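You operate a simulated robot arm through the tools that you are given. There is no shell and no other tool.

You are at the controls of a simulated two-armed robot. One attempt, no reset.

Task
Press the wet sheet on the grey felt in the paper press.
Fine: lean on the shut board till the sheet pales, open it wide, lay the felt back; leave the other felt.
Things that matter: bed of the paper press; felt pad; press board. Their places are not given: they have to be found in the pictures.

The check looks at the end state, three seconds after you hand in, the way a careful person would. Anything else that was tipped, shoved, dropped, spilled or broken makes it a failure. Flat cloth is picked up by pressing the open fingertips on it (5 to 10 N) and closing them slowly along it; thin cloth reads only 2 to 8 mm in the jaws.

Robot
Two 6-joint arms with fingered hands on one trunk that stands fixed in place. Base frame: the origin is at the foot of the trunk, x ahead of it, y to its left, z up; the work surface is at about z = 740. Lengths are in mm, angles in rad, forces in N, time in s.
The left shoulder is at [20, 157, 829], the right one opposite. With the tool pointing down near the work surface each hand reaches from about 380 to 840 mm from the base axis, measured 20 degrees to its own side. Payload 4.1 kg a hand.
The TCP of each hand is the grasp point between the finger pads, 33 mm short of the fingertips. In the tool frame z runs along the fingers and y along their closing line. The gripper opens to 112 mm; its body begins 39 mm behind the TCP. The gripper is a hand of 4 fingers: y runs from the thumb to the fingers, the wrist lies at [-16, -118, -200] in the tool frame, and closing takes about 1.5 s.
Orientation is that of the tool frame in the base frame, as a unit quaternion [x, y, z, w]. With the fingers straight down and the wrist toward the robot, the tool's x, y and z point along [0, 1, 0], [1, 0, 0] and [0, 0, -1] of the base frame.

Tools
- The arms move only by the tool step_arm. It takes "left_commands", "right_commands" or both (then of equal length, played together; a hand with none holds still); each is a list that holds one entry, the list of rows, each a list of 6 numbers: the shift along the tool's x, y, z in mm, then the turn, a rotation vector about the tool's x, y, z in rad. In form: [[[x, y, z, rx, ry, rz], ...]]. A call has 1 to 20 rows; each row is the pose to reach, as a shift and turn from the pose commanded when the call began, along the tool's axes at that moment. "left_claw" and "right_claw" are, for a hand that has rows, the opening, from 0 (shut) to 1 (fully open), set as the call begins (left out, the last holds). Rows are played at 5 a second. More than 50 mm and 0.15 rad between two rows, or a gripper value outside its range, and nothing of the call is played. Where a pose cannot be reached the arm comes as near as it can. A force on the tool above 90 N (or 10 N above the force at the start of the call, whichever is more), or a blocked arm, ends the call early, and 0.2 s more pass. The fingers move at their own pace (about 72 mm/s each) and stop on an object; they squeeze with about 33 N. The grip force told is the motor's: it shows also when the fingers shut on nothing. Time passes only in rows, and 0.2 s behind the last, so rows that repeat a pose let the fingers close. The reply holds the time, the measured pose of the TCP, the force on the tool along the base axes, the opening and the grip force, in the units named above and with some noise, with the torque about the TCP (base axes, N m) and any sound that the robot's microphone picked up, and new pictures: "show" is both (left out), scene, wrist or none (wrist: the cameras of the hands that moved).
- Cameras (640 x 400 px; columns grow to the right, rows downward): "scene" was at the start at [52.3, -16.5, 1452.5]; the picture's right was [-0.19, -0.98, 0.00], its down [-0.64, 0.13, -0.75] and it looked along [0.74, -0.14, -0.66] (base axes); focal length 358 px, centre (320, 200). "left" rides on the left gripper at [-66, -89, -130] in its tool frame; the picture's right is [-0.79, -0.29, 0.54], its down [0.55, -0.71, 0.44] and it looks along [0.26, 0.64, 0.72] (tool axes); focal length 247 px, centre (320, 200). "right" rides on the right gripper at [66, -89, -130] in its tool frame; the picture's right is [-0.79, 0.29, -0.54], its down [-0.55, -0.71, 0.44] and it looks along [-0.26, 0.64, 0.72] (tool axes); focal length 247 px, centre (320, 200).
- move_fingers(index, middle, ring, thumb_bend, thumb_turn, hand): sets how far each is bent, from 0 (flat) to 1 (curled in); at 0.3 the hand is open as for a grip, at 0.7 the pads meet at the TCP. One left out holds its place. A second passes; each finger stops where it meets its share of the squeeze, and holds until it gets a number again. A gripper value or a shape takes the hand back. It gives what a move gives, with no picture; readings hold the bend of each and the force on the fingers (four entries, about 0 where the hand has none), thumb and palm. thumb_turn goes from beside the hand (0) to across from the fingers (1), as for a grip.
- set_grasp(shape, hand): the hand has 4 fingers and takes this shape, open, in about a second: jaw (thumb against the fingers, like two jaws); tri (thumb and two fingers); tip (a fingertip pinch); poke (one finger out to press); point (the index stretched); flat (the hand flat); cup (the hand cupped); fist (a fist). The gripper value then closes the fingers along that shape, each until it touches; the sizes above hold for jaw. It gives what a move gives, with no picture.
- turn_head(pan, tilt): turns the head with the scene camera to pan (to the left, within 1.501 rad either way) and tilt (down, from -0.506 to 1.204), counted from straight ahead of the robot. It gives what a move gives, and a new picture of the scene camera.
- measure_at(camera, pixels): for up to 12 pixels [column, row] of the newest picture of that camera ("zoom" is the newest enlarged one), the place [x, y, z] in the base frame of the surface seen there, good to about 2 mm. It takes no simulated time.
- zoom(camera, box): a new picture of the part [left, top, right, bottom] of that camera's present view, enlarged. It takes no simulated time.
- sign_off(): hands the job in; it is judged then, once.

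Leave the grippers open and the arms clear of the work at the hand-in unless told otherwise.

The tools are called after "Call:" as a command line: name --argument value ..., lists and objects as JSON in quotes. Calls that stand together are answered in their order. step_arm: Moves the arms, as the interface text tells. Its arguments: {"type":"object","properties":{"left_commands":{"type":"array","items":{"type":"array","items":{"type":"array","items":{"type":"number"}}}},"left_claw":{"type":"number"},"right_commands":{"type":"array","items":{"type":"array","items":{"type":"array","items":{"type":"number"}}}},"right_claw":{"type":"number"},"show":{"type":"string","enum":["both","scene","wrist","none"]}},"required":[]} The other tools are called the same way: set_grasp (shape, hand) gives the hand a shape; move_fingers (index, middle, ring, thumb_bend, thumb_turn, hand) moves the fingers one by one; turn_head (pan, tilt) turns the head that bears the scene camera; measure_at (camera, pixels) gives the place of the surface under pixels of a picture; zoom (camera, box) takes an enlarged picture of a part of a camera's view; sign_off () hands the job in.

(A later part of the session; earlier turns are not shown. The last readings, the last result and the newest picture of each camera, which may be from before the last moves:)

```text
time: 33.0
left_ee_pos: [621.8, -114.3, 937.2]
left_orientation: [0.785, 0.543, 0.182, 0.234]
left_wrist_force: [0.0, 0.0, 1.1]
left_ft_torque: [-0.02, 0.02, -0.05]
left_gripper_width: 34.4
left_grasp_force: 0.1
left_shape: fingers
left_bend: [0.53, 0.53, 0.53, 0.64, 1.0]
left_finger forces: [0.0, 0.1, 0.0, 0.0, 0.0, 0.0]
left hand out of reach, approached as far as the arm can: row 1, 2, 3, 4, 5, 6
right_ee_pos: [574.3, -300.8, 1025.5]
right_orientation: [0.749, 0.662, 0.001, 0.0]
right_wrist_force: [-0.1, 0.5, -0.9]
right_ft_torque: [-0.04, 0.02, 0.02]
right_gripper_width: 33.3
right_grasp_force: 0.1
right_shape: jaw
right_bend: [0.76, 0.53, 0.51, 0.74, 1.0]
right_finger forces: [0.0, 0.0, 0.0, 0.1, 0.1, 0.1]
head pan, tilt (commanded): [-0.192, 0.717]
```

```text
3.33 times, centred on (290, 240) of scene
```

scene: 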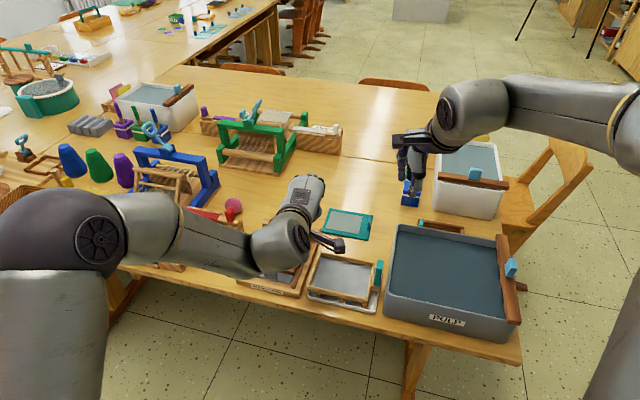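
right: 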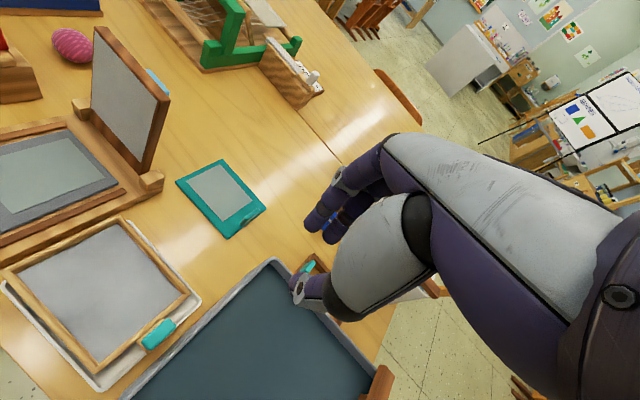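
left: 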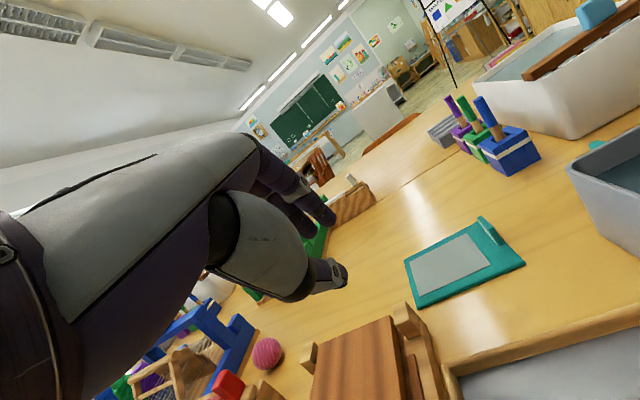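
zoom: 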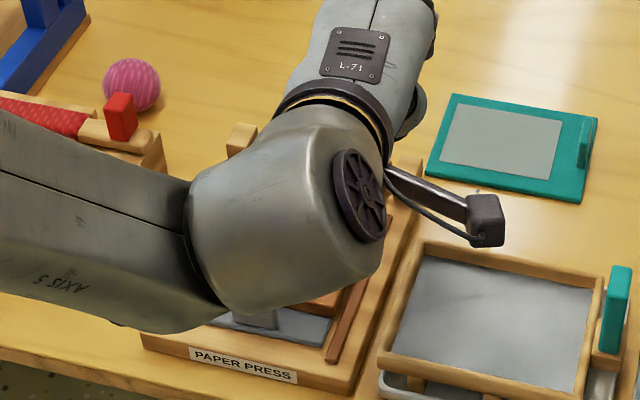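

One row was a little too long, so nothing moved. I'll repeat with smaller steps.

Call:
step_arm --left_commands '[[[15, 8, -30, 0.07, -0.007, 0.009], [45, -2, -48, 0.14, -0.013, 0.018], [80, -12, -64, 0.22, -0.02, 0.027], [115, -20, -79, 0.3, -0.028, 0.037], [150, -28, -93, 0.38, -0.035, 0.047], [183, -36, -105, 0.46, -0.043, 0.057], [214, -43, -116, 0.53, -0.05, 0.066], [242.7, -48.9, -125, 0.6, -0.056, 0.074]]]' --show "both"

Call:
zoom --camera "scene" --box '[220, 180, 360, 300]'

```text
time: 34.8
left_ee_pos: [598.7, 146.4, 1019.7]
left_orientation: [0.844, 0.537, 0.001, -0.001]
left_wrist_force: [-0.4, -0.1, 0.2]
left_ft_torque: [0.02, 0.0, 0.0]
left_gripper_width: 34.4
left_grasp_force: 0.1
left_shape: fingers
left_bend: [0.53, 0.53, 0.53, 0.64, 1.0]
left_finger forces: [0.0, 0.0, 0.1, 0.0, 0.0, 0.1]
right_ee_pos: [575.1, -301.8, 1024.9]
right_orientation: [0.749, 0.662, 0.0, 0.0]
right_wrist_force: [-0.9, -0.7, -0.3]
right_ft_torque: [0.02, -0.05, 0.01]
right_gripper_width: 33.4
right_grasp_force: 0.1
right_shape: jaw
right_bend: [0.76, 0.53, 0.51, 0.74, 1.0]
right_finger forces: [0.1, 0.1, 0.0, 0.0, 0.1, 0.0]
head pan, tilt (commanded): [-0.192, 0.717]
```

scene: 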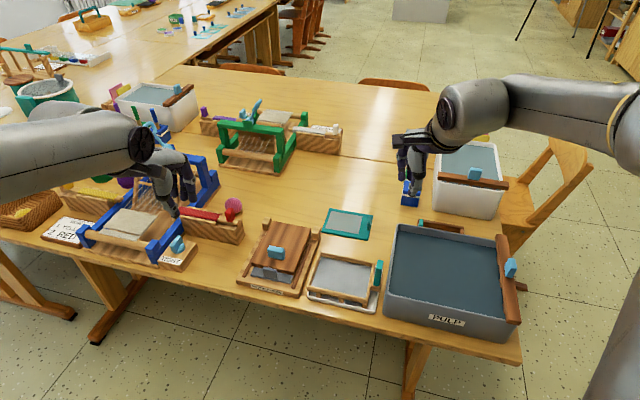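
left: 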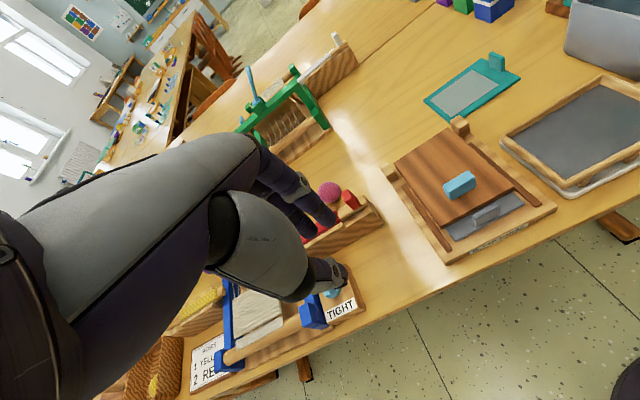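

```text
3.33 times, centred on (290, 240) of scene
```

zoom: 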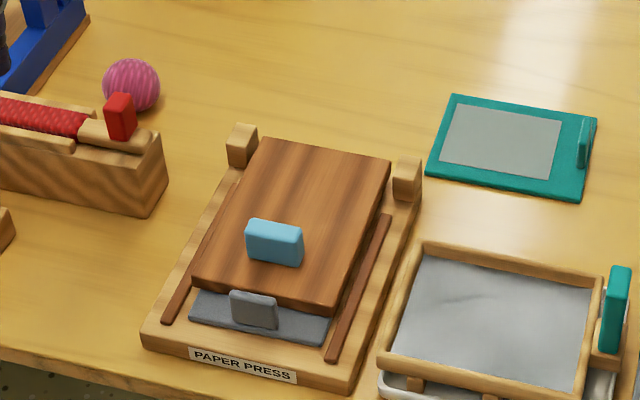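

The board is shut over the felt, the blue handle on top, the tab free in front. I'll measure the handle and board surface.

Call:
measure_at --camera "zoom" --pixels '[[252, 222], [300, 230], [276, 225], [248, 255], [298, 262], [273, 245], [195, 278], [338, 300], [270, 290], [264, 140], [385, 160], [320, 180]]'

Call:
measure_at --camera "left" --pixels '[[445, 188], [470, 175], [458, 182], [450, 196], [476, 186], [462, 193], [430, 170], [485, 165], [470, 212], [500, 200], [480, 220], [495, 215]]'

```text
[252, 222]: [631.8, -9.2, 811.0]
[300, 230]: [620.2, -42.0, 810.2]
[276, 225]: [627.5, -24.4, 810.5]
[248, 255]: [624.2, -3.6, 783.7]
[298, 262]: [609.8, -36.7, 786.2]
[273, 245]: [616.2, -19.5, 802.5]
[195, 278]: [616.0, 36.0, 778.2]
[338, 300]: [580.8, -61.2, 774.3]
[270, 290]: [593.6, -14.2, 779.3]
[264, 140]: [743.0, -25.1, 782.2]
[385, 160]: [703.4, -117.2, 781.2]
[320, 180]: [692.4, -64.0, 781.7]
```

```text
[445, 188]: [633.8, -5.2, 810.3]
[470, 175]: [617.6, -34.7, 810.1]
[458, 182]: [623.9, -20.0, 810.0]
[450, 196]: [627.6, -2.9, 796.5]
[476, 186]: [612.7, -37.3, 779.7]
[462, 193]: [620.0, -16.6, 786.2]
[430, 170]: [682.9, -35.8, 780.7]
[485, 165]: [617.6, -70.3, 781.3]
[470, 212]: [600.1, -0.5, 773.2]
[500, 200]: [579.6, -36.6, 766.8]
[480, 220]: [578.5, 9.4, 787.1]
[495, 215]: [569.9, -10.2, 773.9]
```

The handle top is at about (626, −22, 810) and the board top at z ≈ 781. I'll make the left hand a fist for leaning, and look at it.

Call:
set_grasp --hand "left" --shape "fist"

Call:
zoom --camera "scene" --box '[100, 90, 260, 230]'

Call:
zoom --camera "left" --box '[180, 120, 440, 350]'

```text
time: 35.7
left_ee_pos: [599.4, 148.8, 1019.7]
left_orientation: [0.843, 0.538, 0.001, -0.001]
left_wrist_force: [0.4, -0.1, 0.5]
left_ft_torque: [0.0, -0.01, 0.0]
left_gripper_width: 0.0
left_grasp_force: 0.0
left_shape: fist
left_bend: [0.98, 1.0, 1.0, 0.85, 0.83]
left_finger forces: [0.0, 0.0, 0.1, 0.0, 0.0, 0.0]
right_ee_pos: [575.0, -301.3, 1024.9]
right_orientation: [0.749, 0.663, -0.001, 0.0]
right_wrist_force: [0.3, -0.4, 0.3]
right_ft_torque: [0.0, 0.0, -0.01]
right_gripper_width: 33.5
right_grasp_force: 0.1
right_shape: jaw
right_bend: [0.76, 0.53, 0.51, 0.74, 1.0]
right_finger forces: [0.0, 0.1, 0.1, 0.0, 0.0, 0.1]
head pan, tilt (commanded): [-0.192, 0.717]
```

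```text
2.86 times, centred on (180, 160) of scene
```

zoom: 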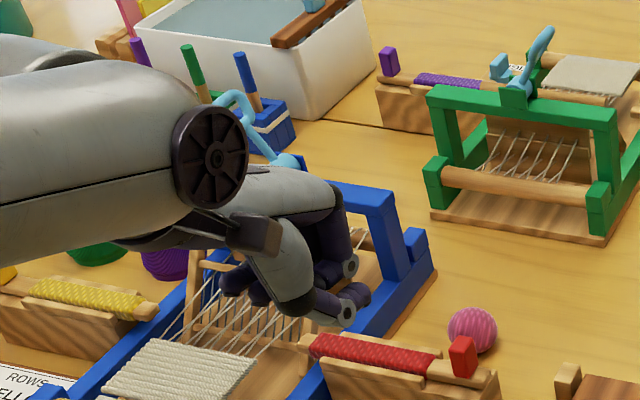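

```text
1.74 times, centred on (310, 235) of left
```

zoom: 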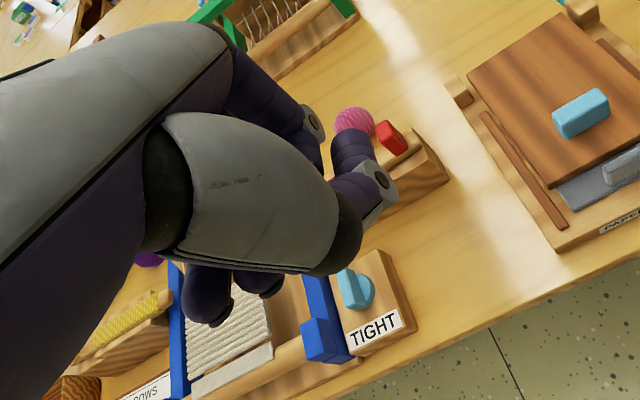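

I'll measure the fist's lowest parts from both views: thumb joint (188,198) and finger joint (190,183) in the scene picture, plus left-camera points.

Call:
measure_at --camera "scene" --pixels '[[188, 198], [190, 183], [170, 195], [151, 187], [180, 197], [175, 180], [185, 202], [192, 195]]'

Call:
measure_at --camera "left" --pixels '[[345, 220], [340, 235], [328, 258], [312, 187], [330, 205], [240, 285], [265, 275], [300, 265]]'

```text
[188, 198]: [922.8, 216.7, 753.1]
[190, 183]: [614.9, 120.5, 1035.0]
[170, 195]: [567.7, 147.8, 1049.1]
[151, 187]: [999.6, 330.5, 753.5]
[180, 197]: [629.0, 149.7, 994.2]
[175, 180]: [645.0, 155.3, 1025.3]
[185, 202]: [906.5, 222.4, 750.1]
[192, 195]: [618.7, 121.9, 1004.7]
```

```text
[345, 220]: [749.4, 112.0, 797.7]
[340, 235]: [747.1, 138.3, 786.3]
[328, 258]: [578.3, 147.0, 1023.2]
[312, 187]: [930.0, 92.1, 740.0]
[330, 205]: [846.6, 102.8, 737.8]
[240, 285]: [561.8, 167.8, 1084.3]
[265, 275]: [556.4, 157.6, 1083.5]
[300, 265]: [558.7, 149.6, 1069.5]
```

Those used the older pictures, so I'll measure in the newest zoom (left camera, fist shown) instead.

Call:
measure_at --camera "zoom" --pixels '[[383, 180], [375, 205], [350, 150], [312, 120], [345, 240], [330, 265], [210, 305], [262, 285], [200, 275], [345, 190], [300, 140], [395, 190]]'

```text
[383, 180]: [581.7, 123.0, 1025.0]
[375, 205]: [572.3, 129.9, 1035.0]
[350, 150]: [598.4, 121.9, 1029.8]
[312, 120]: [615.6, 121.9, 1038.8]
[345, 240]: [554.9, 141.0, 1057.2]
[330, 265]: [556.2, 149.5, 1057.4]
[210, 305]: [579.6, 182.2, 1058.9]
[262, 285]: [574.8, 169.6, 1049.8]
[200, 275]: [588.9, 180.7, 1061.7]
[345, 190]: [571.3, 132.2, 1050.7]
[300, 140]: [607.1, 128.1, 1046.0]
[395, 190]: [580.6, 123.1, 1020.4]
```

The fist's knuckle joints sit about 15–19 mm above TCP level at y ≈ +25, and the thumb tip is off to one side. I'll bring the knuckles over the handle (TCP about (598, −23)) and come down to z = 830 to look.

Call:
step_arm --left_commands '[[[-38.8, 17.9, 0, 0, 0, 0], [-77.7, 35.7, 0, 0, 0, 0], [-116.5, 53.6, 0, 0, 0, 0], [-155.3, 71.4, 0, 0, 0, 0], [-155.3, 71.4, 40, 0, 0, 0], [-155.3, 71.4, 80, 0, 0, 0], [-155.3, 71.4, 120, 0, 0, 0], [-155.3, 71.4, 155, 0, 0, 0], [-155.3, 71.4, 185, 0, 0, 0]]]' --show "both"

Call:
zoom --camera "scene" --box '[210, 160, 370, 300]'

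Call:
zoom --camera "left" --box '[200, 120, 460, 350]'

```text
time: 37.7
left_ee_pos: [597.2, -22.9, 834.1]
left_orientation: [0.843, 0.538, 0.0, -0.001]
left_wrist_force: [-0.1, 0.3, -0.3]
left_ft_torque: [0.02, 0.0, 0.0]
left_gripper_width: 0.0
left_grasp_force: 0.1
left_shape: fist
left_bend: [0.98, 1.0, 1.0, 0.86, 0.83]
left_finger forces: [0.1, 0.0, 0.0, 0.0, 0.0, 0.0]
right_ee_pos: [574.9, -302.0, 1024.6]
right_orientation: [0.749, 0.663, 0.001, 0.0]
right_wrist_force: [-0.4, 0.0, 0.1]
right_ft_torque: [0.02, 0.0, 0.01]
right_gripper_width: 33.4
right_grasp_force: 0.0
right_shape: jaw
right_bend: [0.76, 0.53, 0.51, 0.74, 1.0]
right_finger forces: [0.0, 0.0, 0.0, 0.0, 0.0, 0.0]
head pan, tilt (commanded): [-0.192, 0.717]
```

scene: 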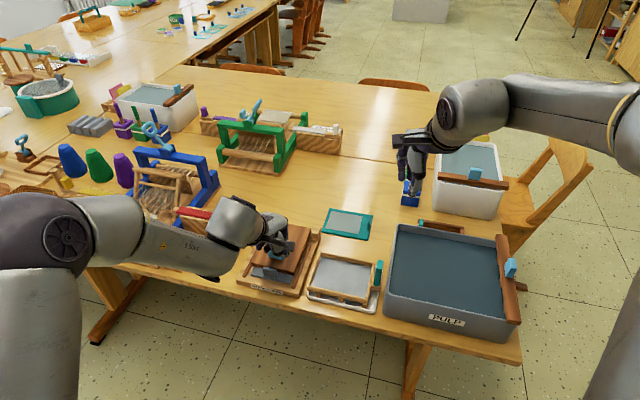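
left: 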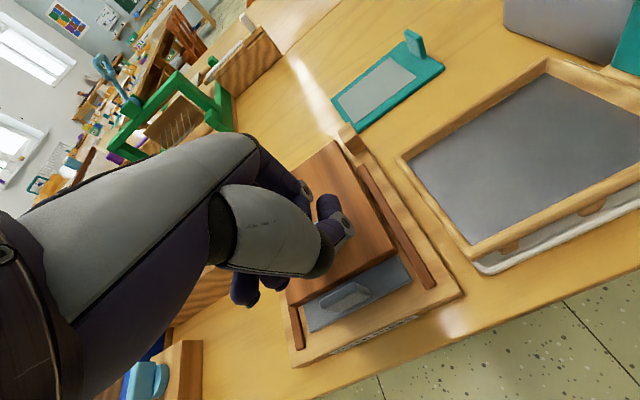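

```text
2.86 times, centred on (290, 230) of scene
```

zoom: 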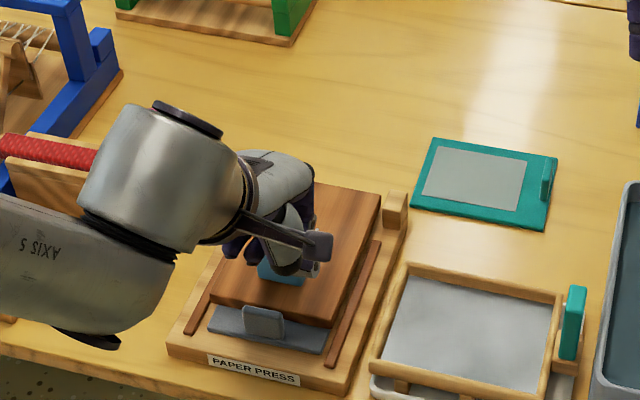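

```text
1.74 times, centred on (330, 235) of left
```

zoom: 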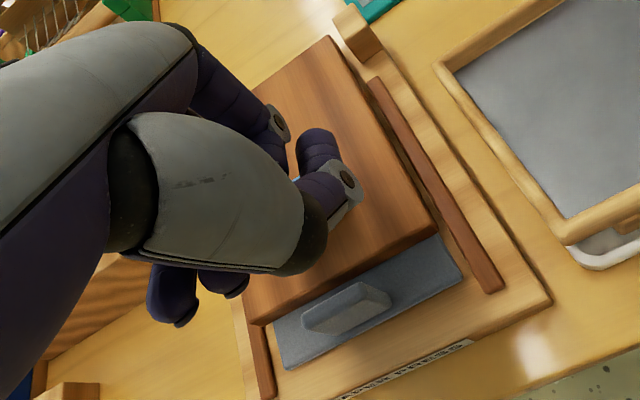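

The fist is poised over the handle. I'll lower slowly in 5 mm rows and stop when the force shows contact.

Call:
step_arm --left_commands '[[[0, 0, 6, 0, 0, 0], [0, 0, 12, 0, 0, 0], [0, 0, 18, 0, 0, 0], [0, 0, 23, 0, 0, 0]]]' --show "none"

```text
time: 38.7
left_ee_pos: [597.3, -20.5, 811.4]
left_orientation: [0.843, 0.538, 0.0, -0.002]
left_wrist_force: [-0.6, -0.2, -0.7]
left_ft_torque: [-0.02, 0.0, -0.01]
left_gripper_width: 0.1
left_grasp_force: 0.0
left_shape: fist
left_bend: [0.98, 1.0, 1.0, 0.86, 0.83]
left_finger forces: [0.0, 0.0, 0.1, 0.0, 0.1, 0.0]
right_ee_pos: [574.2, -302.1, 1025.8]
right_orientation: [0.749, 0.663, 0.0, 0.0]
right_wrist_force: [0.0, 0.1, 1.3]
right_ft_torque: [0.02, -0.02, -0.02]
right_gripper_width: 33.2
right_grasp_force: 0.1
right_shape: jaw
right_bend: [0.76, 0.53, 0.51, 0.74, 1.0]
right_finger forces: [0.1, 0.1, 0.0, 0.1, 0.1, 0.1]
head pan, tilt (commanded): [-0.192, 0.717]
```

No contact yet at z = 811. I'll continue down in small rows.

Call:
step_arm --left_commands '[[[0, 0, 4, 0, 0, 0], [0, 0, 8, 0, 0, 0], [0, 0, 12, 0, 0, 0], [0, 0, 16, 0, 0, 0]]]' --show "wrist"

```text
time: 39.7
left_ee_pos: [600.7, -23.3, 803.3]
left_orientation: [0.843, 0.538, 0.006, 0.004]
left_wrist_force: [1.0, -7.8, 53.4]
left_ft_torque: [0.12, -1.24, -0.16]
left_gripper_width: 0.0
left_grasp_force: 0.0
left_shape: fist
left_bend: [0.98, 1.0, 1.0, 0.86, 0.83]
left_finger forces: [0.0, 53.3, 0.0, 0.0, 0.0, 0.0]
right_ee_pos: [573.2, -301.4, 1024.9]
right_orientation: [0.749, 0.663, 0.0, 0.001]
right_wrist_force: [0.0, -0.6, -0.2]
right_ft_torque: [0.0, -0.01, -0.01]
right_gripper_width: 33.5
right_grasp_force: 0.1
right_shape: jaw
right_bend: [0.76, 0.53, 0.51, 0.74, 1.0]
right_finger forces: [0.0, 0.1, 0.1, 0.1, 0.0, 0.0]
head pan, tilt (commanded): [-0.192, 0.717]
```

left: 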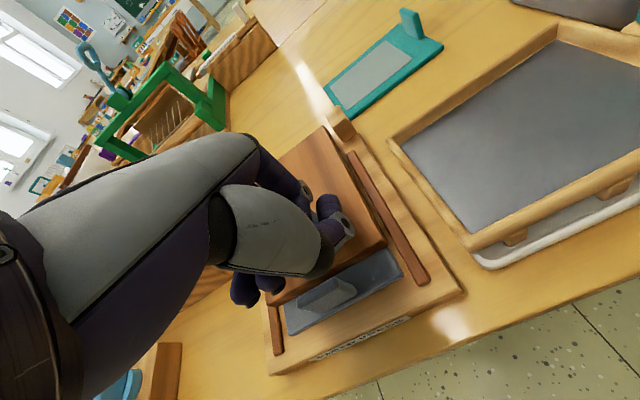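

Solid contact: 53 N on the handle through the middle knuckle, board shut. I'll hold the lean for 4 s.

Call:
step_arm --left_commands '[[[0, 0, 1, 0, 0, 0], [0, 0, 1, 0, 0, 0], [0, 0, 1, 0, 0, 0], [0, 0, 1, 0, 0, 0], [0, 0, 1, 0, 0, 0], [0, 0, 1, 0, 0, 0], [0, 0, 1, 0, 0, 0], [0, 0, 1, 0, 0, 0], [0, 0, 1, 0, 0, 0], [0, 0, 1, 0, 0, 0], [0, 0, 1, 0, 0, 0], [0, 0, 1, 0, 0, 0], [0, 0, 1, 0, 0, 0], [0, 0, 1, 0, 0, 0], [0, 0, 1, 0, 0, 0], [0, 0, 1, 0, 0, 0], [0, 0, 1, 0, 0, 0], [0, 0, 1, 0, 0, 0], [0, 0, 1, 0, 0, 0], [0, 0, 1, 0, 0, 0]]]' --show "both"

```text
time: 43.9
left_ee_pos: [600.8, -23.8, 804.0]
left_orientation: [0.842, 0.539, 0.007, 0.004]
left_wrist_force: [-1.7, -14.5, 58.2]
left_ft_torque: [0.17, -1.33, -0.32]
left_gripper_width: 0.0
left_grasp_force: 0.0
left_shape: fist
left_bend: [0.98, 1.0, 1.0, 0.86, 0.83]
left_finger forces: [0.0, 57.7, 0.1, 0.0, 0.0, 0.1]
right_ee_pos: [573.5, -301.8, 1025.2]
right_orientation: [0.749, 0.663, 0.0, 0.001]
right_wrist_force: [-0.4, -0.5, -0.5]
right_ft_torque: [-0.02, -0.03, -0.01]
right_gripper_width: 33.4
right_grasp_force: 0.1
right_shape: jaw
right_bend: [0.76, 0.53, 0.51, 0.74, 1.0]
right_finger forces: [0.1, 0.0, 0.0, 0.1, 0.0, 0.1]
head pan, tilt (commanded): [-0.192, 0.717]
```

scene: 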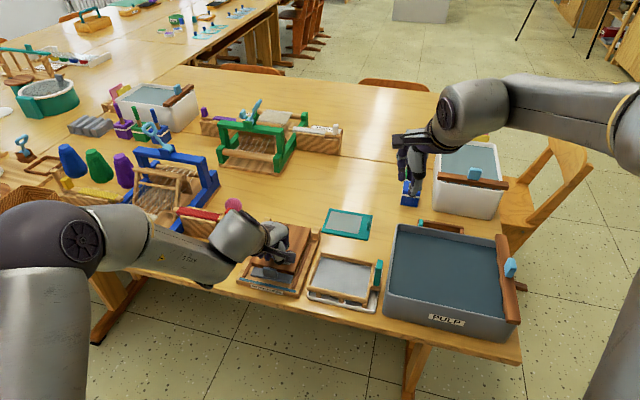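
left: 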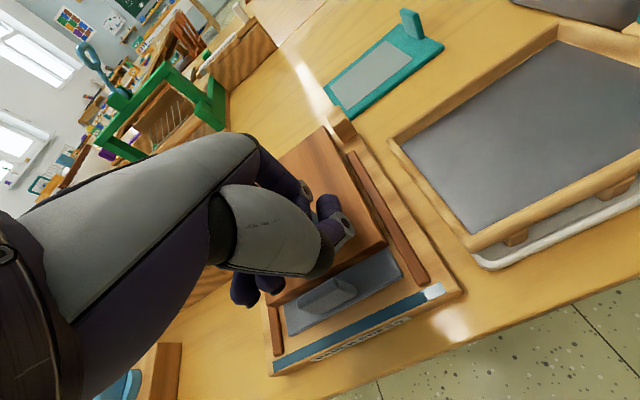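

A blue strip with a pale end has appeared along the front of the bed at (355,325)–(435,290). I'll zoom in on it.

Call:
zoom --camera "left" --box '[240, 250, 480, 390]'

Call:
zoom --camera "scene" --box '[210, 200, 330, 310]'

```text
2.67 times, centred on (360, 320) of left
```

zoom: 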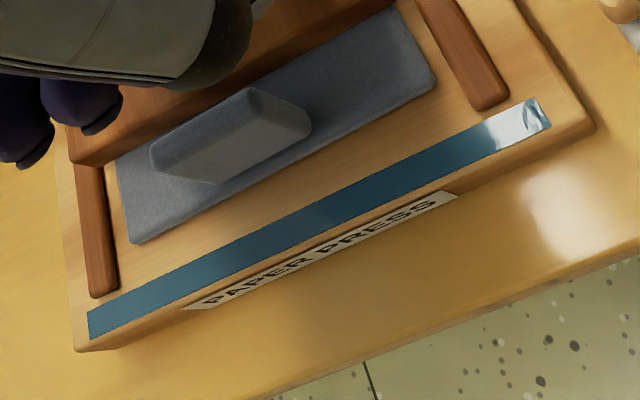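

```text
3.64 times, centred on (270, 255) of scene
```

zoom: 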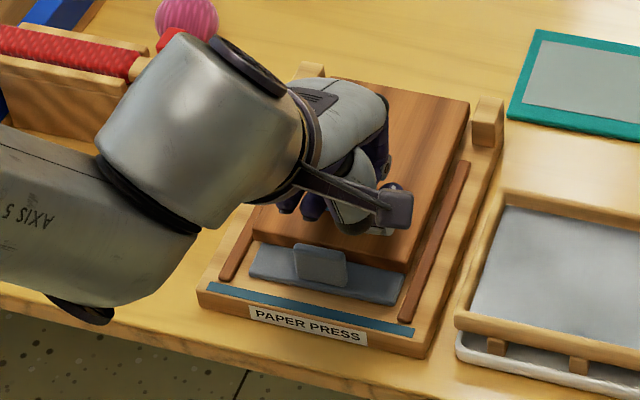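

It is a reflective line of water pressed out at the front of the bed, so the lean is working. I'll hold 3 s more for good measure and then lift off.

Call:
step_arm --left_commands '[[[0, 0, 0, 0, 0, 0], [0, 0, 0, 0, 0, 0], [0, 0, 0, 0, 0, 0], [0, 0, 0, 0, 0, 0], [0, 0, 0, 0, 0, 0], [0, 0, 0, 0, 0, 0], [0, 0, 0, 0, 0, 0], [0, 0, 0, 0, 0, 0], [0, 0, 0, 0, 0, 0], [0, 0, 0, 0, 0, 0], [0, 0, 0, 0, 0, 0], [0, 0, 0, 0, 0, 0], [0, 0, 0, 0, 0, 0], [0, 0, 0, 0, 0, 0], [0, 0, 0, 0, 0, 0]]]' --show "wrist"

Call:
zoom --camera "left" --box '[240, 250, 480, 390]'

```text
time: 47.1
left_ee_pos: [601.1, -22.6, 803.9]
left_orientation: [0.842, 0.539, 0.006, 0.004]
left_wrist_force: [-1.6, -14.1, 57.8]
left_ft_torque: [0.16, -1.37, -0.32]
left_gripper_width: 0.1
left_grasp_force: 0.0
left_shape: fist
left_bend: [0.98, 1.0, 1.0, 0.86, 0.83]
left_finger forces: [0.0, 57.8, 0.0, 0.0, 0.1, 0.0]
right_ee_pos: [574.2, -301.5, 1025.5]
right_orientation: [0.748, 0.663, 0.001, 0.001]
right_wrist_force: [0.3, -0.4, 0.3]
right_ft_torque: [0.03, 0.01, 0.0]
right_gripper_width: 33.3
right_grasp_force: 0.0
right_shape: jaw
right_bend: [0.76, 0.53, 0.51, 0.74, 1.0]
right_finger forces: [0.0, 0.0, 0.0, 0.1, 0.1, 0.1]
head pan, tilt (commanded): [-0.192, 0.717]
```

left: 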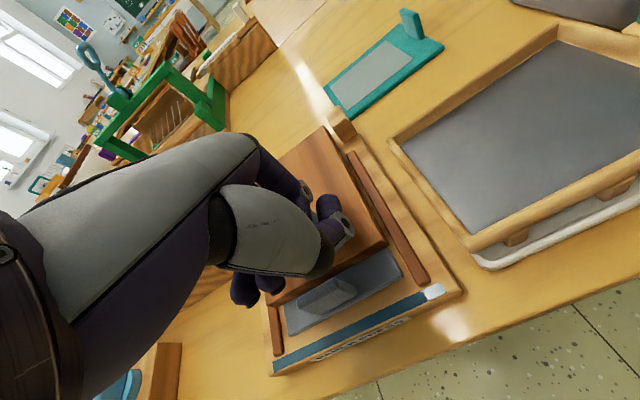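

```text
2.67 times, centred on (360, 320) of left
```

zoom: 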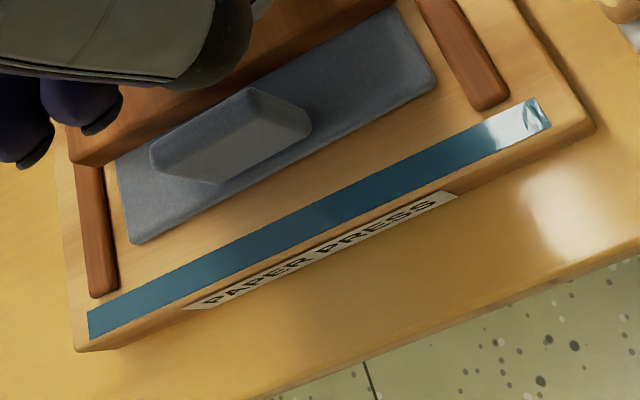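

Steady at 58 N for about 7 s in all, so the pressing is done. I'll lift the fist straight up and take the left arm back to the left.

Call:
step_arm --left_commands '[[[0, 0, -20, 0, 0, 0], [0, 0, -55, 0, 0, 0], [0, 0, -95, 0, 0, 0], [0, 0, -135, 0, 0, 0], [0, 0, -175, 0, 0, 0], [0, 0, -215, 0, 0, 0], [39, -18, -225, 0, 0, 0], [78, -36, -225, 0, 0, 0], [116, -54, -225, 0, 0, 0], [155, -71, -225, 0, 0, 0]]]' --show "both"

Call:
zoom --camera "scene" --box '[220, 180, 360, 300]'

```text
time: 49.3
left_ee_pos: [598.3, 148.9, 1022.5]
left_orientation: [0.844, 0.537, 0.001, -0.002]
left_wrist_force: [-0.8, -0.1, -0.9]
left_ft_torque: [0.03, 0.0, 0.03]
left_gripper_width: 0.1
left_grasp_force: 0.2
left_shape: fist
left_bend: [0.98, 1.0, 1.0, 0.86, 0.83]
left_finger forces: [0.1, 0.0, 0.0, 0.1, 0.1, 0.0]
right_ee_pos: [573.4, -300.6, 1023.5]
right_orientation: [0.749, 0.663, 0.001, 0.0]
right_wrist_force: [-1.6, -0.2, -0.6]
right_ft_torque: [0.05, -0.01, -0.01]
right_gripper_width: 33.6
right_grasp_force: 0.0
right_shape: jaw
right_bend: [0.76, 0.53, 0.51, 0.74, 1.0]
right_finger forces: [0.1, 0.1, 0.0, 0.0, 0.1, 0.0]
head pan, tilt (commanded): [-0.192, 0.717]
```

scene: 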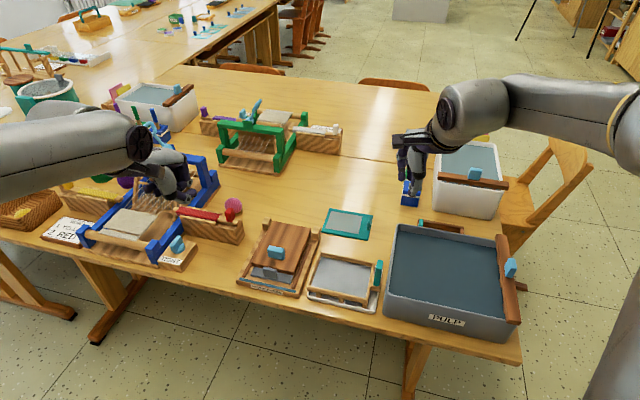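
left: 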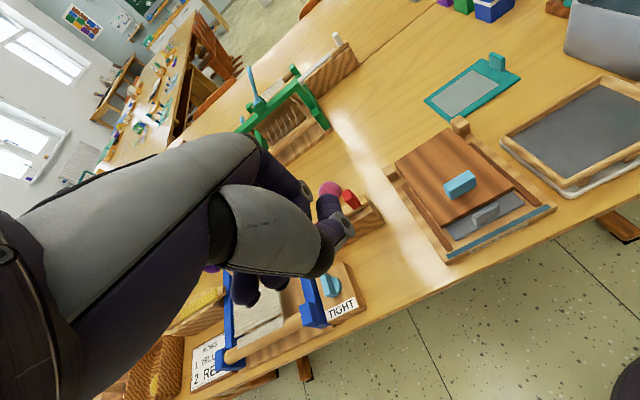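

```text
3.33 times, centred on (290, 240) of scene
```

zoom: 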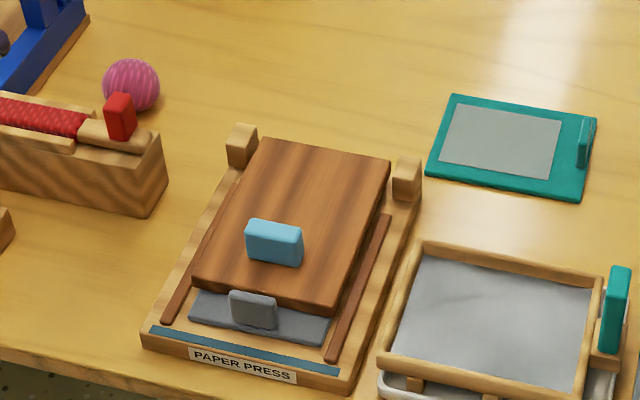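

Everything is as before, with the board shut. Next I'll open it by pinching the blue handle across its 36 mm width with the right hand, so the handle can pivot in the pinch as the board swings up. First I'll shape the right fingers and find out which side the index is on.

Call:
move_fingers --hand "right" --index 0.3 --middle 0.45 --ring 0.45 --thumb_bend 0.5 --thumb_turn 1.0

Call:
zoom --camera "right" --box '[200, 120, 460, 350]'

Call:
zoom --camera "scene" --box '[370, 100, 480, 210]'

```text
time: 50.3
left_ee_pos: [598.7, 149.3, 1021.8]
left_orientation: [0.843, 0.538, 0.0, -0.002]
left_wrist_force: [-1.0, -0.1, -0.1]
left_ft_torque: [-0.02, -0.02, 0.01]
left_gripper_width: 0.0
left_grasp_force: 0.1
left_shape: fist
left_bend: [0.98, 1.0, 1.0, 0.86, 0.83]
left_finger forces: [0.1, 0.0, 0.0, 0.0, 0.0, 0.1]
right_ee_pos: [575.3, -301.3, 1024.4]
right_orientation: [0.749, 0.663, 0.0, 0.0]
right_wrist_force: [-0.3, 0.6, -0.1]
right_ft_torque: [-0.03, 0.01, 0.02]
right_gripper_width: 84.5
right_grasp_force: 0.0
right_shape: fingers
right_bend: [0.3, 0.45, 0.45, 0.5, 1.0]
right_finger forces: [0.0, 0.0, 0.0, 0.0, 0.1, 0.0]
head pan, tilt (commanded): [-0.192, 0.717]
```

```text
1.74 times, centred on (330, 235) of right
```

zoom: 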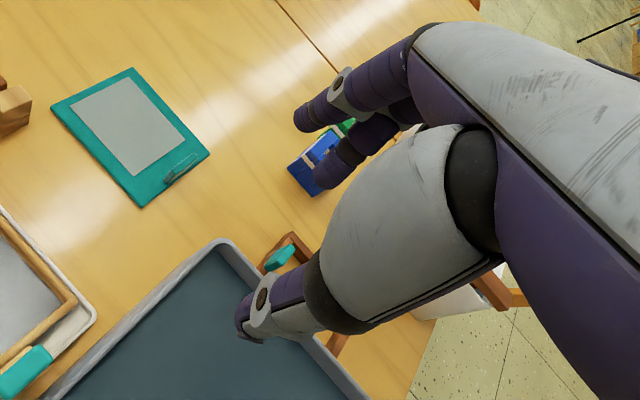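

```text
3.64 times, centred on (425, 155) of scene
```

zoom: 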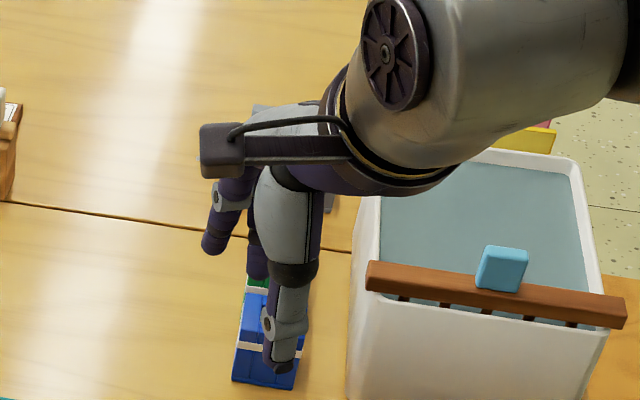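

The index is on the hand's near (+x) side, so pinching with index and thumb will leave the other fingers behind the handle. I'll bring the right hand over the handle, turned to close along v with a slight lean, hovering at z ≈ 900.

Call:
step_arm --right_commands '[[[27.7, 1.7, 12.4, -0.0285, -0.0139, -0.1265], [55.4, 3.4, 24.9, -0.0569, -0.0278, -0.253], [83.1, 5, 37.3, -0.0854, -0.0417, -0.3795], [110.8, 6.7, 49.8, -0.1139, -0.0556, -0.506], [138.5, 8.4, 62.2, -0.1424, -0.0696, -0.6325], [166.1, 10.1, 74.6, -0.1708, -0.0835, -0.759], [193.8, 11.8, 87.1, -0.1993, -0.0974, -0.8855], [221.5, 13.4, 99.5, -0.2278, -0.1113, -1.012], [249.2, 15.1, 112, -0.2562, -0.1252, -1.1385], [276.9, 16.8, 124.4, -0.2847, -0.1391, -1.265], [276.9, 16.8, 124.4, -0.2847, -0.1391, -1.265]]]' --show "both"

Call:
zoom --camera "right" --box '[160, 120, 420, 350]'

```text
time: 52.7
left_ee_pos: [598.9, 148.5, 1020.7]
left_orientation: [0.843, 0.538, 0.0, -0.002]
left_wrist_force: [-0.7, -0.1, 1.0]
left_ft_torque: [0.01, -0.01, -0.02]
left_gripper_width: 0.0
left_grasp_force: 0.0
left_shape: fist
left_bend: [0.98, 1.0, 1.0, 0.86, 0.83]
left_finger forces: [0.0, 0.0, 0.0, 0.0, 0.0, 0.1]
right_ee_pos: [625.1, -25.4, 899.8]
right_orientation: [0.204, 0.968, 0.039, 0.143]
right_wrist_force: [0.1, -0.3, 0.1]
right_ft_torque: [0.01, -0.02, -0.05]
right_gripper_width: 85.0
right_grasp_force: 0.1
right_shape: fingers
right_bend: [0.3, 0.45, 0.45, 0.5, 1.0]
right_finger forces: [0.0, 0.1, 0.0, 0.0, 0.0, 0.0]
right hand out of reach, approached as far as the arm can: row 1, 2, 3, 4, 5, 6, 7, 8
head pan, tilt (commanded): [-0.192, 0.717]
```

scene: 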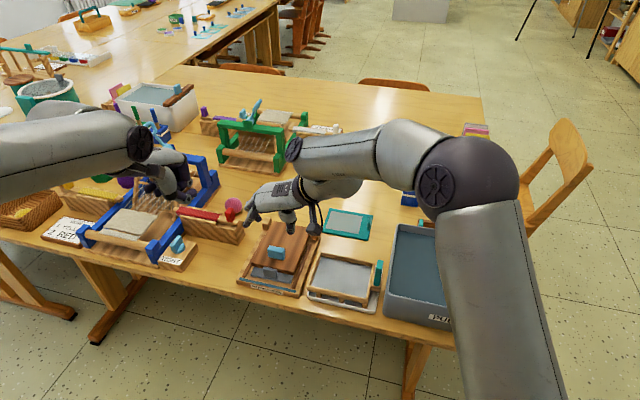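
right: 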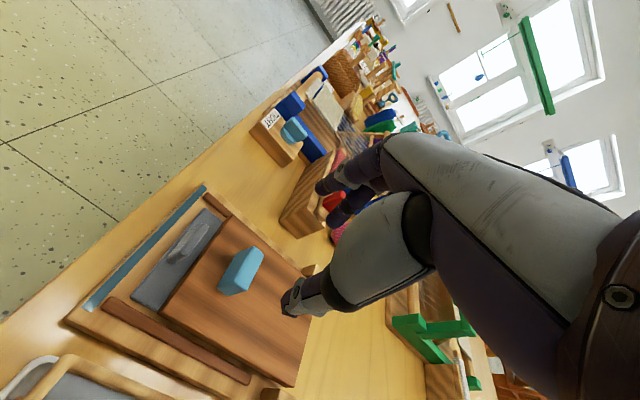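

```text
1.74 times, centred on (290, 235) of right
```

zoom: 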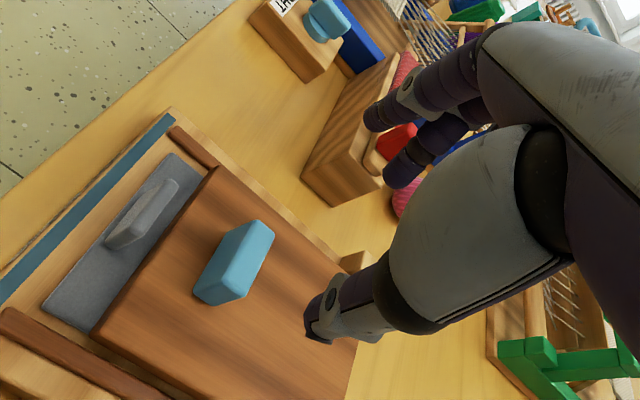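

The hand reached the pose. I'll measure index tip, thumb tip and handle in this zoom.

Call:
measure_at --camera "zoom" --pixels '[[368, 118], [390, 175], [310, 325], [320, 310], [232, 245], [262, 230], [218, 290], [255, 255], [210, 270], [243, 298], [375, 105], [330, 340]]'

```text
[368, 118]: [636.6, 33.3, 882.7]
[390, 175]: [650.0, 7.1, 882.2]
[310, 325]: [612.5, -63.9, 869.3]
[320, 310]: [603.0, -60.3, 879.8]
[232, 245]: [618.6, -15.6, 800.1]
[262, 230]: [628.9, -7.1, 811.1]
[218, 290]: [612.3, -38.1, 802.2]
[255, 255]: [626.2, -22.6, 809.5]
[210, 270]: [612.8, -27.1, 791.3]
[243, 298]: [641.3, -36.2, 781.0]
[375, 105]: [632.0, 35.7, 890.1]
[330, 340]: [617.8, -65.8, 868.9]
```

Index (b ≈ 299) and thumb (b ≈ 201) straddle the handle (b = 224–260) and are aligned fore-aft. I'll lower 77 mm around the handle.

Call:
step_arm --right_commands '[[[5, -3.4, 25, 0, 0, 0], [11, -6.9, 50, 0, 0, 0], [17, -10.4, 74.5, 0, 0, 0], [17, -10.4, 74.5, 0, 0, 0]]]' --show "both"

Call:
zoom --camera "right" --box '[200, 120, 420, 330]'

Call:
zoom --camera "scene" --box '[220, 170, 360, 300]'

```text
time: 53.7
left_ee_pos: [597.2, 148.9, 1020.9]
left_orientation: [0.843, 0.539, 0.0, -0.001]
left_wrist_force: [0.4, 0.2, -0.4]
left_ft_torque: [-0.01, 0.0, 0.0]
left_gripper_width: 0.0
left_grasp_force: 0.1
left_shape: fist
left_bend: [0.98, 1.0, 1.0, 0.86, 0.83]
left_finger forces: [0.0, 0.1, 0.0, 0.0, 0.0, 0.0]
right_ee_pos: [626.7, -25.0, 822.2]
right_orientation: [0.205, 0.968, 0.04, 0.143]
right_wrist_force: [-0.5, 0.6, 2.7]
right_ft_torque: [-0.06, 0.04, -0.03]
right_gripper_width: 85.6
right_grasp_force: 1.4
right_shape: fingers
right_bend: [0.3, 0.45, 0.45, 0.5, 1.0]
right_finger forces: [0.0, 0.0, 0.1, 0.1, 2.7, 0.0]
head pan, tilt (commanded): [-0.192, 0.717]
```

scene: 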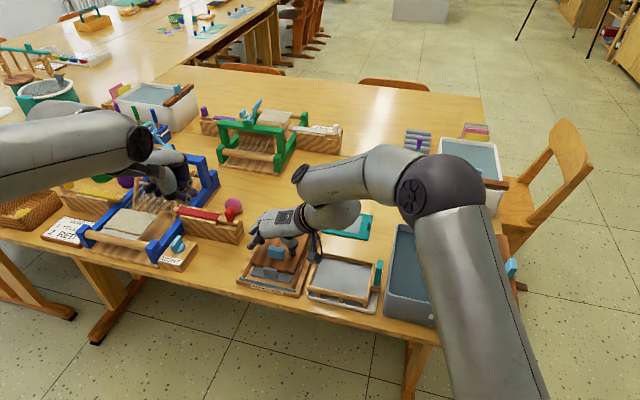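
right: 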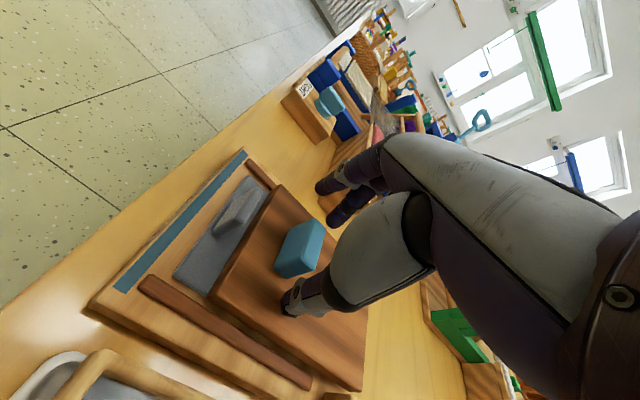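

```text
1.90 times, centred on (310, 225) of right
```

zoom: 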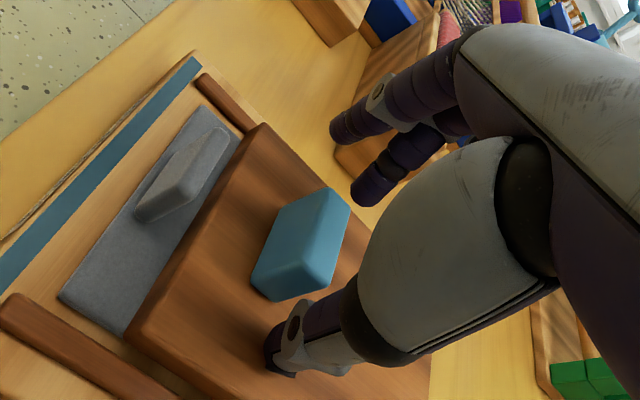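

```text
3.08 times, centred on (290, 235) of scene
```

zoom: 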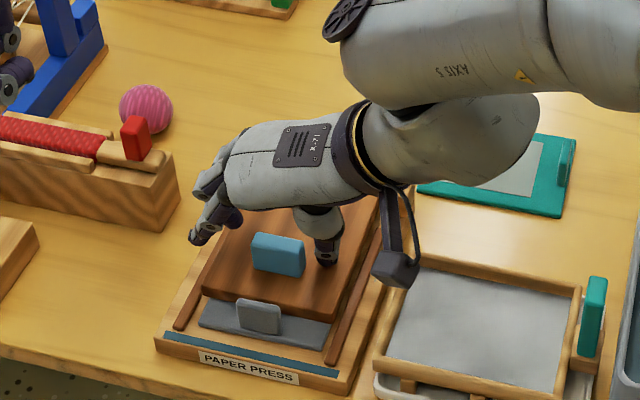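

The thumb just touches the board (2.7 N). I'll check alignment by measuring thumb and index tips again in the right picture.

Call:
measure_at --camera "right" --pixels '[[290, 296], [284, 305], [300, 311], [320, 186], [325, 193], [332, 218], [288, 268], [318, 228], [300, 240], [308, 262], [280, 262]]'

```text
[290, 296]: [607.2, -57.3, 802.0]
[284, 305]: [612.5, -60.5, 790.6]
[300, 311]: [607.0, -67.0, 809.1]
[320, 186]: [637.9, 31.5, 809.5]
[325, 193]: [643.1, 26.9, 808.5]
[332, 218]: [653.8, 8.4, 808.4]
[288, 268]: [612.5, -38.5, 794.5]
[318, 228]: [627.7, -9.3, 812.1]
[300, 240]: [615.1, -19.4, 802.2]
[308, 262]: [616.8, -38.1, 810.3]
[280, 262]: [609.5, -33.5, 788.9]
```

The thumb sits about 7 mm too far back on the handle. I'll shift −6 mm along u and up 3 mm, then close index, middle and thumb on the handle.

Call:
step_arm --right_commands '[[[5, 0.6, -4.4, 0, 0, 0], [5, 0.6, -4.4, 0, 0, 0]]]' --show "none"

Call:
move_fingers --hand "right" --index 0.5 --middle 0.5 --ring 0.45 --thumb_bend 0.6

Call:
zoom --camera "right" --box '[200, 120, 420, 330]'

```text
time: 54.3
left_ee_pos: [597.4, 149.7, 1020.9]
left_orientation: [0.843, 0.538, 0.0, -0.001]
left_wrist_force: [0.2, -0.9, -0.4]
left_ft_torque: [-0.01, 0.04, 0.01]
left_gripper_width: 0.1
left_grasp_force: 0.0
left_shape: fist
left_bend: [0.98, 1.0, 1.0, 0.86, 0.83]
left_finger forces: [0.0, 0.0, 0.1, 0.0, 0.0, 0.1]
right_ee_pos: [621.2, -23.3, 823.0]
right_orientation: [0.205, 0.967, 0.039, 0.143]
right_wrist_force: [1.1, 0.2, 0.1]
right_ft_torque: [-0.01, -0.05, -0.03]
right_gripper_width: 85.3
right_grasp_force: 0.0
right_shape: fingers
right_bend: [0.3, 0.45, 0.45, 0.5, 1.0]
right_finger forces: [0.1, 0.1, 0.1, 0.0, 0.1, 0.0]
head pan, tilt (commanded): [-0.192, 0.717]
```

```text
time: 55.3
left_ee_pos: [599.0, 149.7, 1020.4]
left_orientation: [0.843, 0.538, 0.0, -0.002]
left_wrist_force: [-0.4, -0.2, 0.0]
left_ft_torque: [-0.02, -0.01, 0.0]
left_gripper_width: 0.0
left_grasp_force: 0.1
left_shape: fist
left_bend: [0.98, 1.0, 1.0, 0.86, 0.83]
left_finger forces: [0.1, 0.1, 0.0, 0.0, 0.0, 0.0]
right_ee_pos: [621.4, -23.9, 824.6]
right_orientation: [0.205, 0.967, 0.039, 0.143]
right_wrist_force: [-2.3, -3.2, 0.1]
right_ft_torque: [-0.1, 0.05, 0.0]
right_gripper_width: 49.4
right_grasp_force: 2.2
right_shape: fingers
right_bend: [0.5, 0.5, 0.45, 0.57, 1.0]
right_finger forces: [0.0, 0.0, 0.1, 0.0, 3.8, 0.0]
head pan, tilt (commanded): [-0.192, 0.717]
```

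```text
1.90 times, centred on (310, 225) of right
```

zoom: 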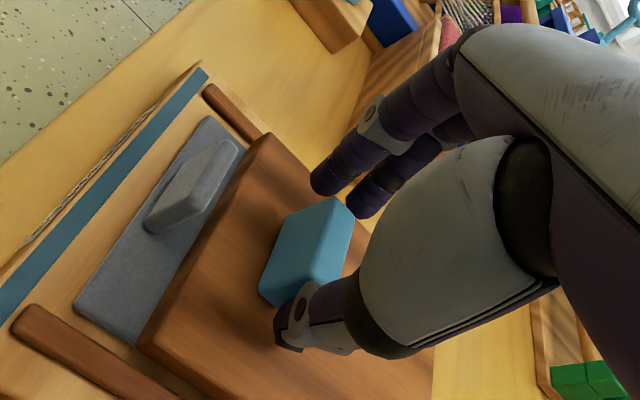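

The thumb rests on the handle end. Next I'll bring in index and middle to complete the pinch.

Call:
move_fingers --hand "right" --index 0.68 --middle 0.68 --thumb_bend 0.68

Call:
zoom --camera "right" --box '[200, 120, 420, 330]'

```text
time: 56.3
left_ee_pos: [598.6, 149.1, 1020.9]
left_orientation: [0.843, 0.538, 0.0, -0.002]
left_wrist_force: [0.6, 0.6, 1.0]
left_ft_torque: [0.01, 0.01, 0.0]
left_gripper_width: 0.0
left_grasp_force: 0.0
left_shape: fist
left_bend: [0.98, 1.0, 1.0, 0.86, 0.83]
left_finger forces: [0.0, 0.0, 0.0, 0.0, 0.0, 0.0]
right_ee_pos: [621.1, -23.9, 823.7]
right_orientation: [0.205, 0.968, 0.04, 0.143]
right_wrist_force: [4.6, 2.9, -1.5]
right_ft_torque: [0.01, -0.03, -0.12]
right_gripper_width: 37.5
right_grasp_force: 12.9
right_shape: fingers
right_bend: [0.58, 0.64, 0.45, 0.59, 1.0]
right_finger forces: [9.7, 5.0, 0.0, 0.0, 10.3, 0.0]
head pan, tilt (commanded): [-0.192, 0.717]
```

```text
1.90 times, centred on (310, 225) of right
```

zoom: 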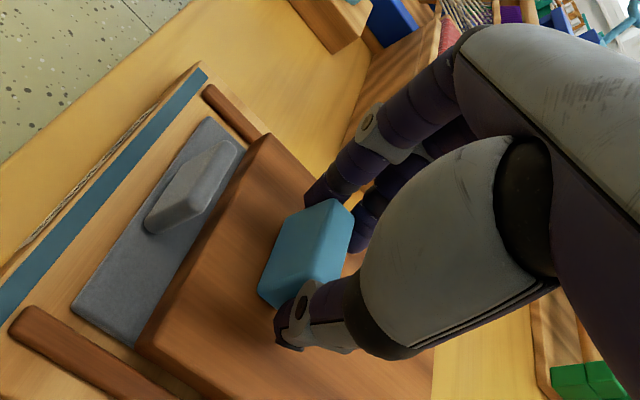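

The pinch holds: index 10 N, middle 5 N, thumb 10 N. I'll lift along the handle's arc to about 30° and check.

Call:
step_arm --right_commands '[[[-5, 1.1, -8, 0, 0, 0], [-10.4, 2.2, -15.7, 0, 0, 0], [-16.8, 3.1, -22.8, 0, 0, 0], [-23.5, 4.1, -29.4, 0, 0, 0], [-31, 4.9, -35.3, 0, 0, 0], [-38.7, 5.7, -40.7, 0, 0, 0]]]' --show "both"

Call:
zoom --camera "scene" --box '[220, 170, 360, 300]'

```text
time: 57.7
left_ee_pos: [599.2, 149.0, 1021.4]
left_orientation: [0.843, 0.538, 0.0, -0.001]
left_wrist_force: [0.3, 0.0, 0.6]
left_ft_torque: [-0.02, 0.0, 0.02]
left_gripper_width: 0.0
left_grasp_force: 0.1
left_shape: fist
left_bend: [0.98, 1.0, 1.0, 0.86, 0.83]
left_finger forces: [0.0, 0.1, 0.0, 0.0, 0.0, 0.1]
right_ee_pos: [644.8, -36.3, 873.9]
right_orientation: [0.205, 0.968, 0.039, 0.142]
right_wrist_force: [10.4, -0.9, -13.7]
right_ft_torque: [-0.05, 0.13, -0.36]
right_gripper_width: 36.9
right_grasp_force: 17.2
right_shape: fingers
right_bend: [0.57, 0.64, 0.45, 0.6, 1.0]
right_finger forces: [9.1, 15.2, 0.1, 0.0, 9.6, 0.0]
head pan, tilt (commanded): [-0.192, 0.717]
```

scene: 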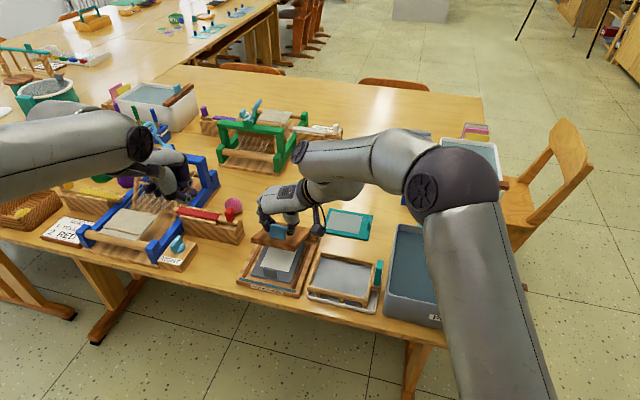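
right: 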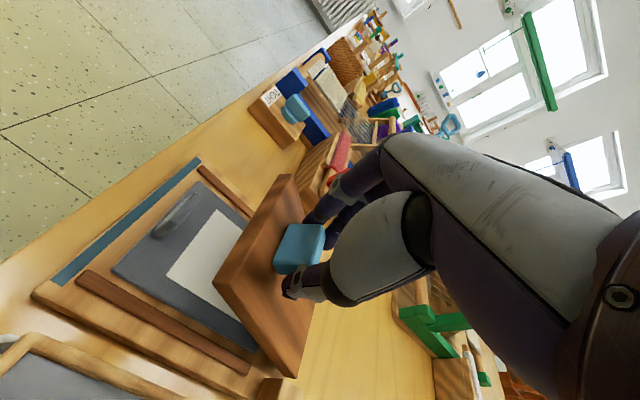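

```text
3.08 times, centred on (290, 235) of scene
```

zoom: 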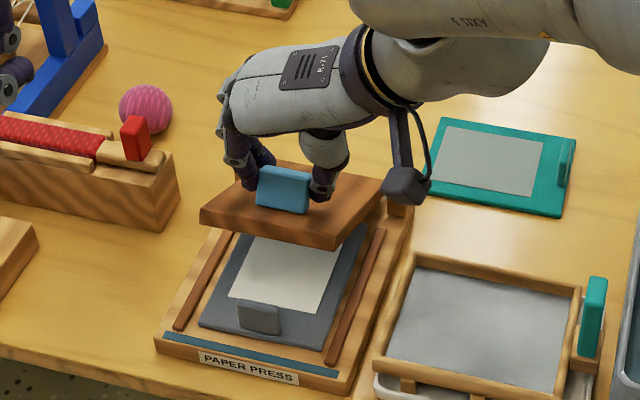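

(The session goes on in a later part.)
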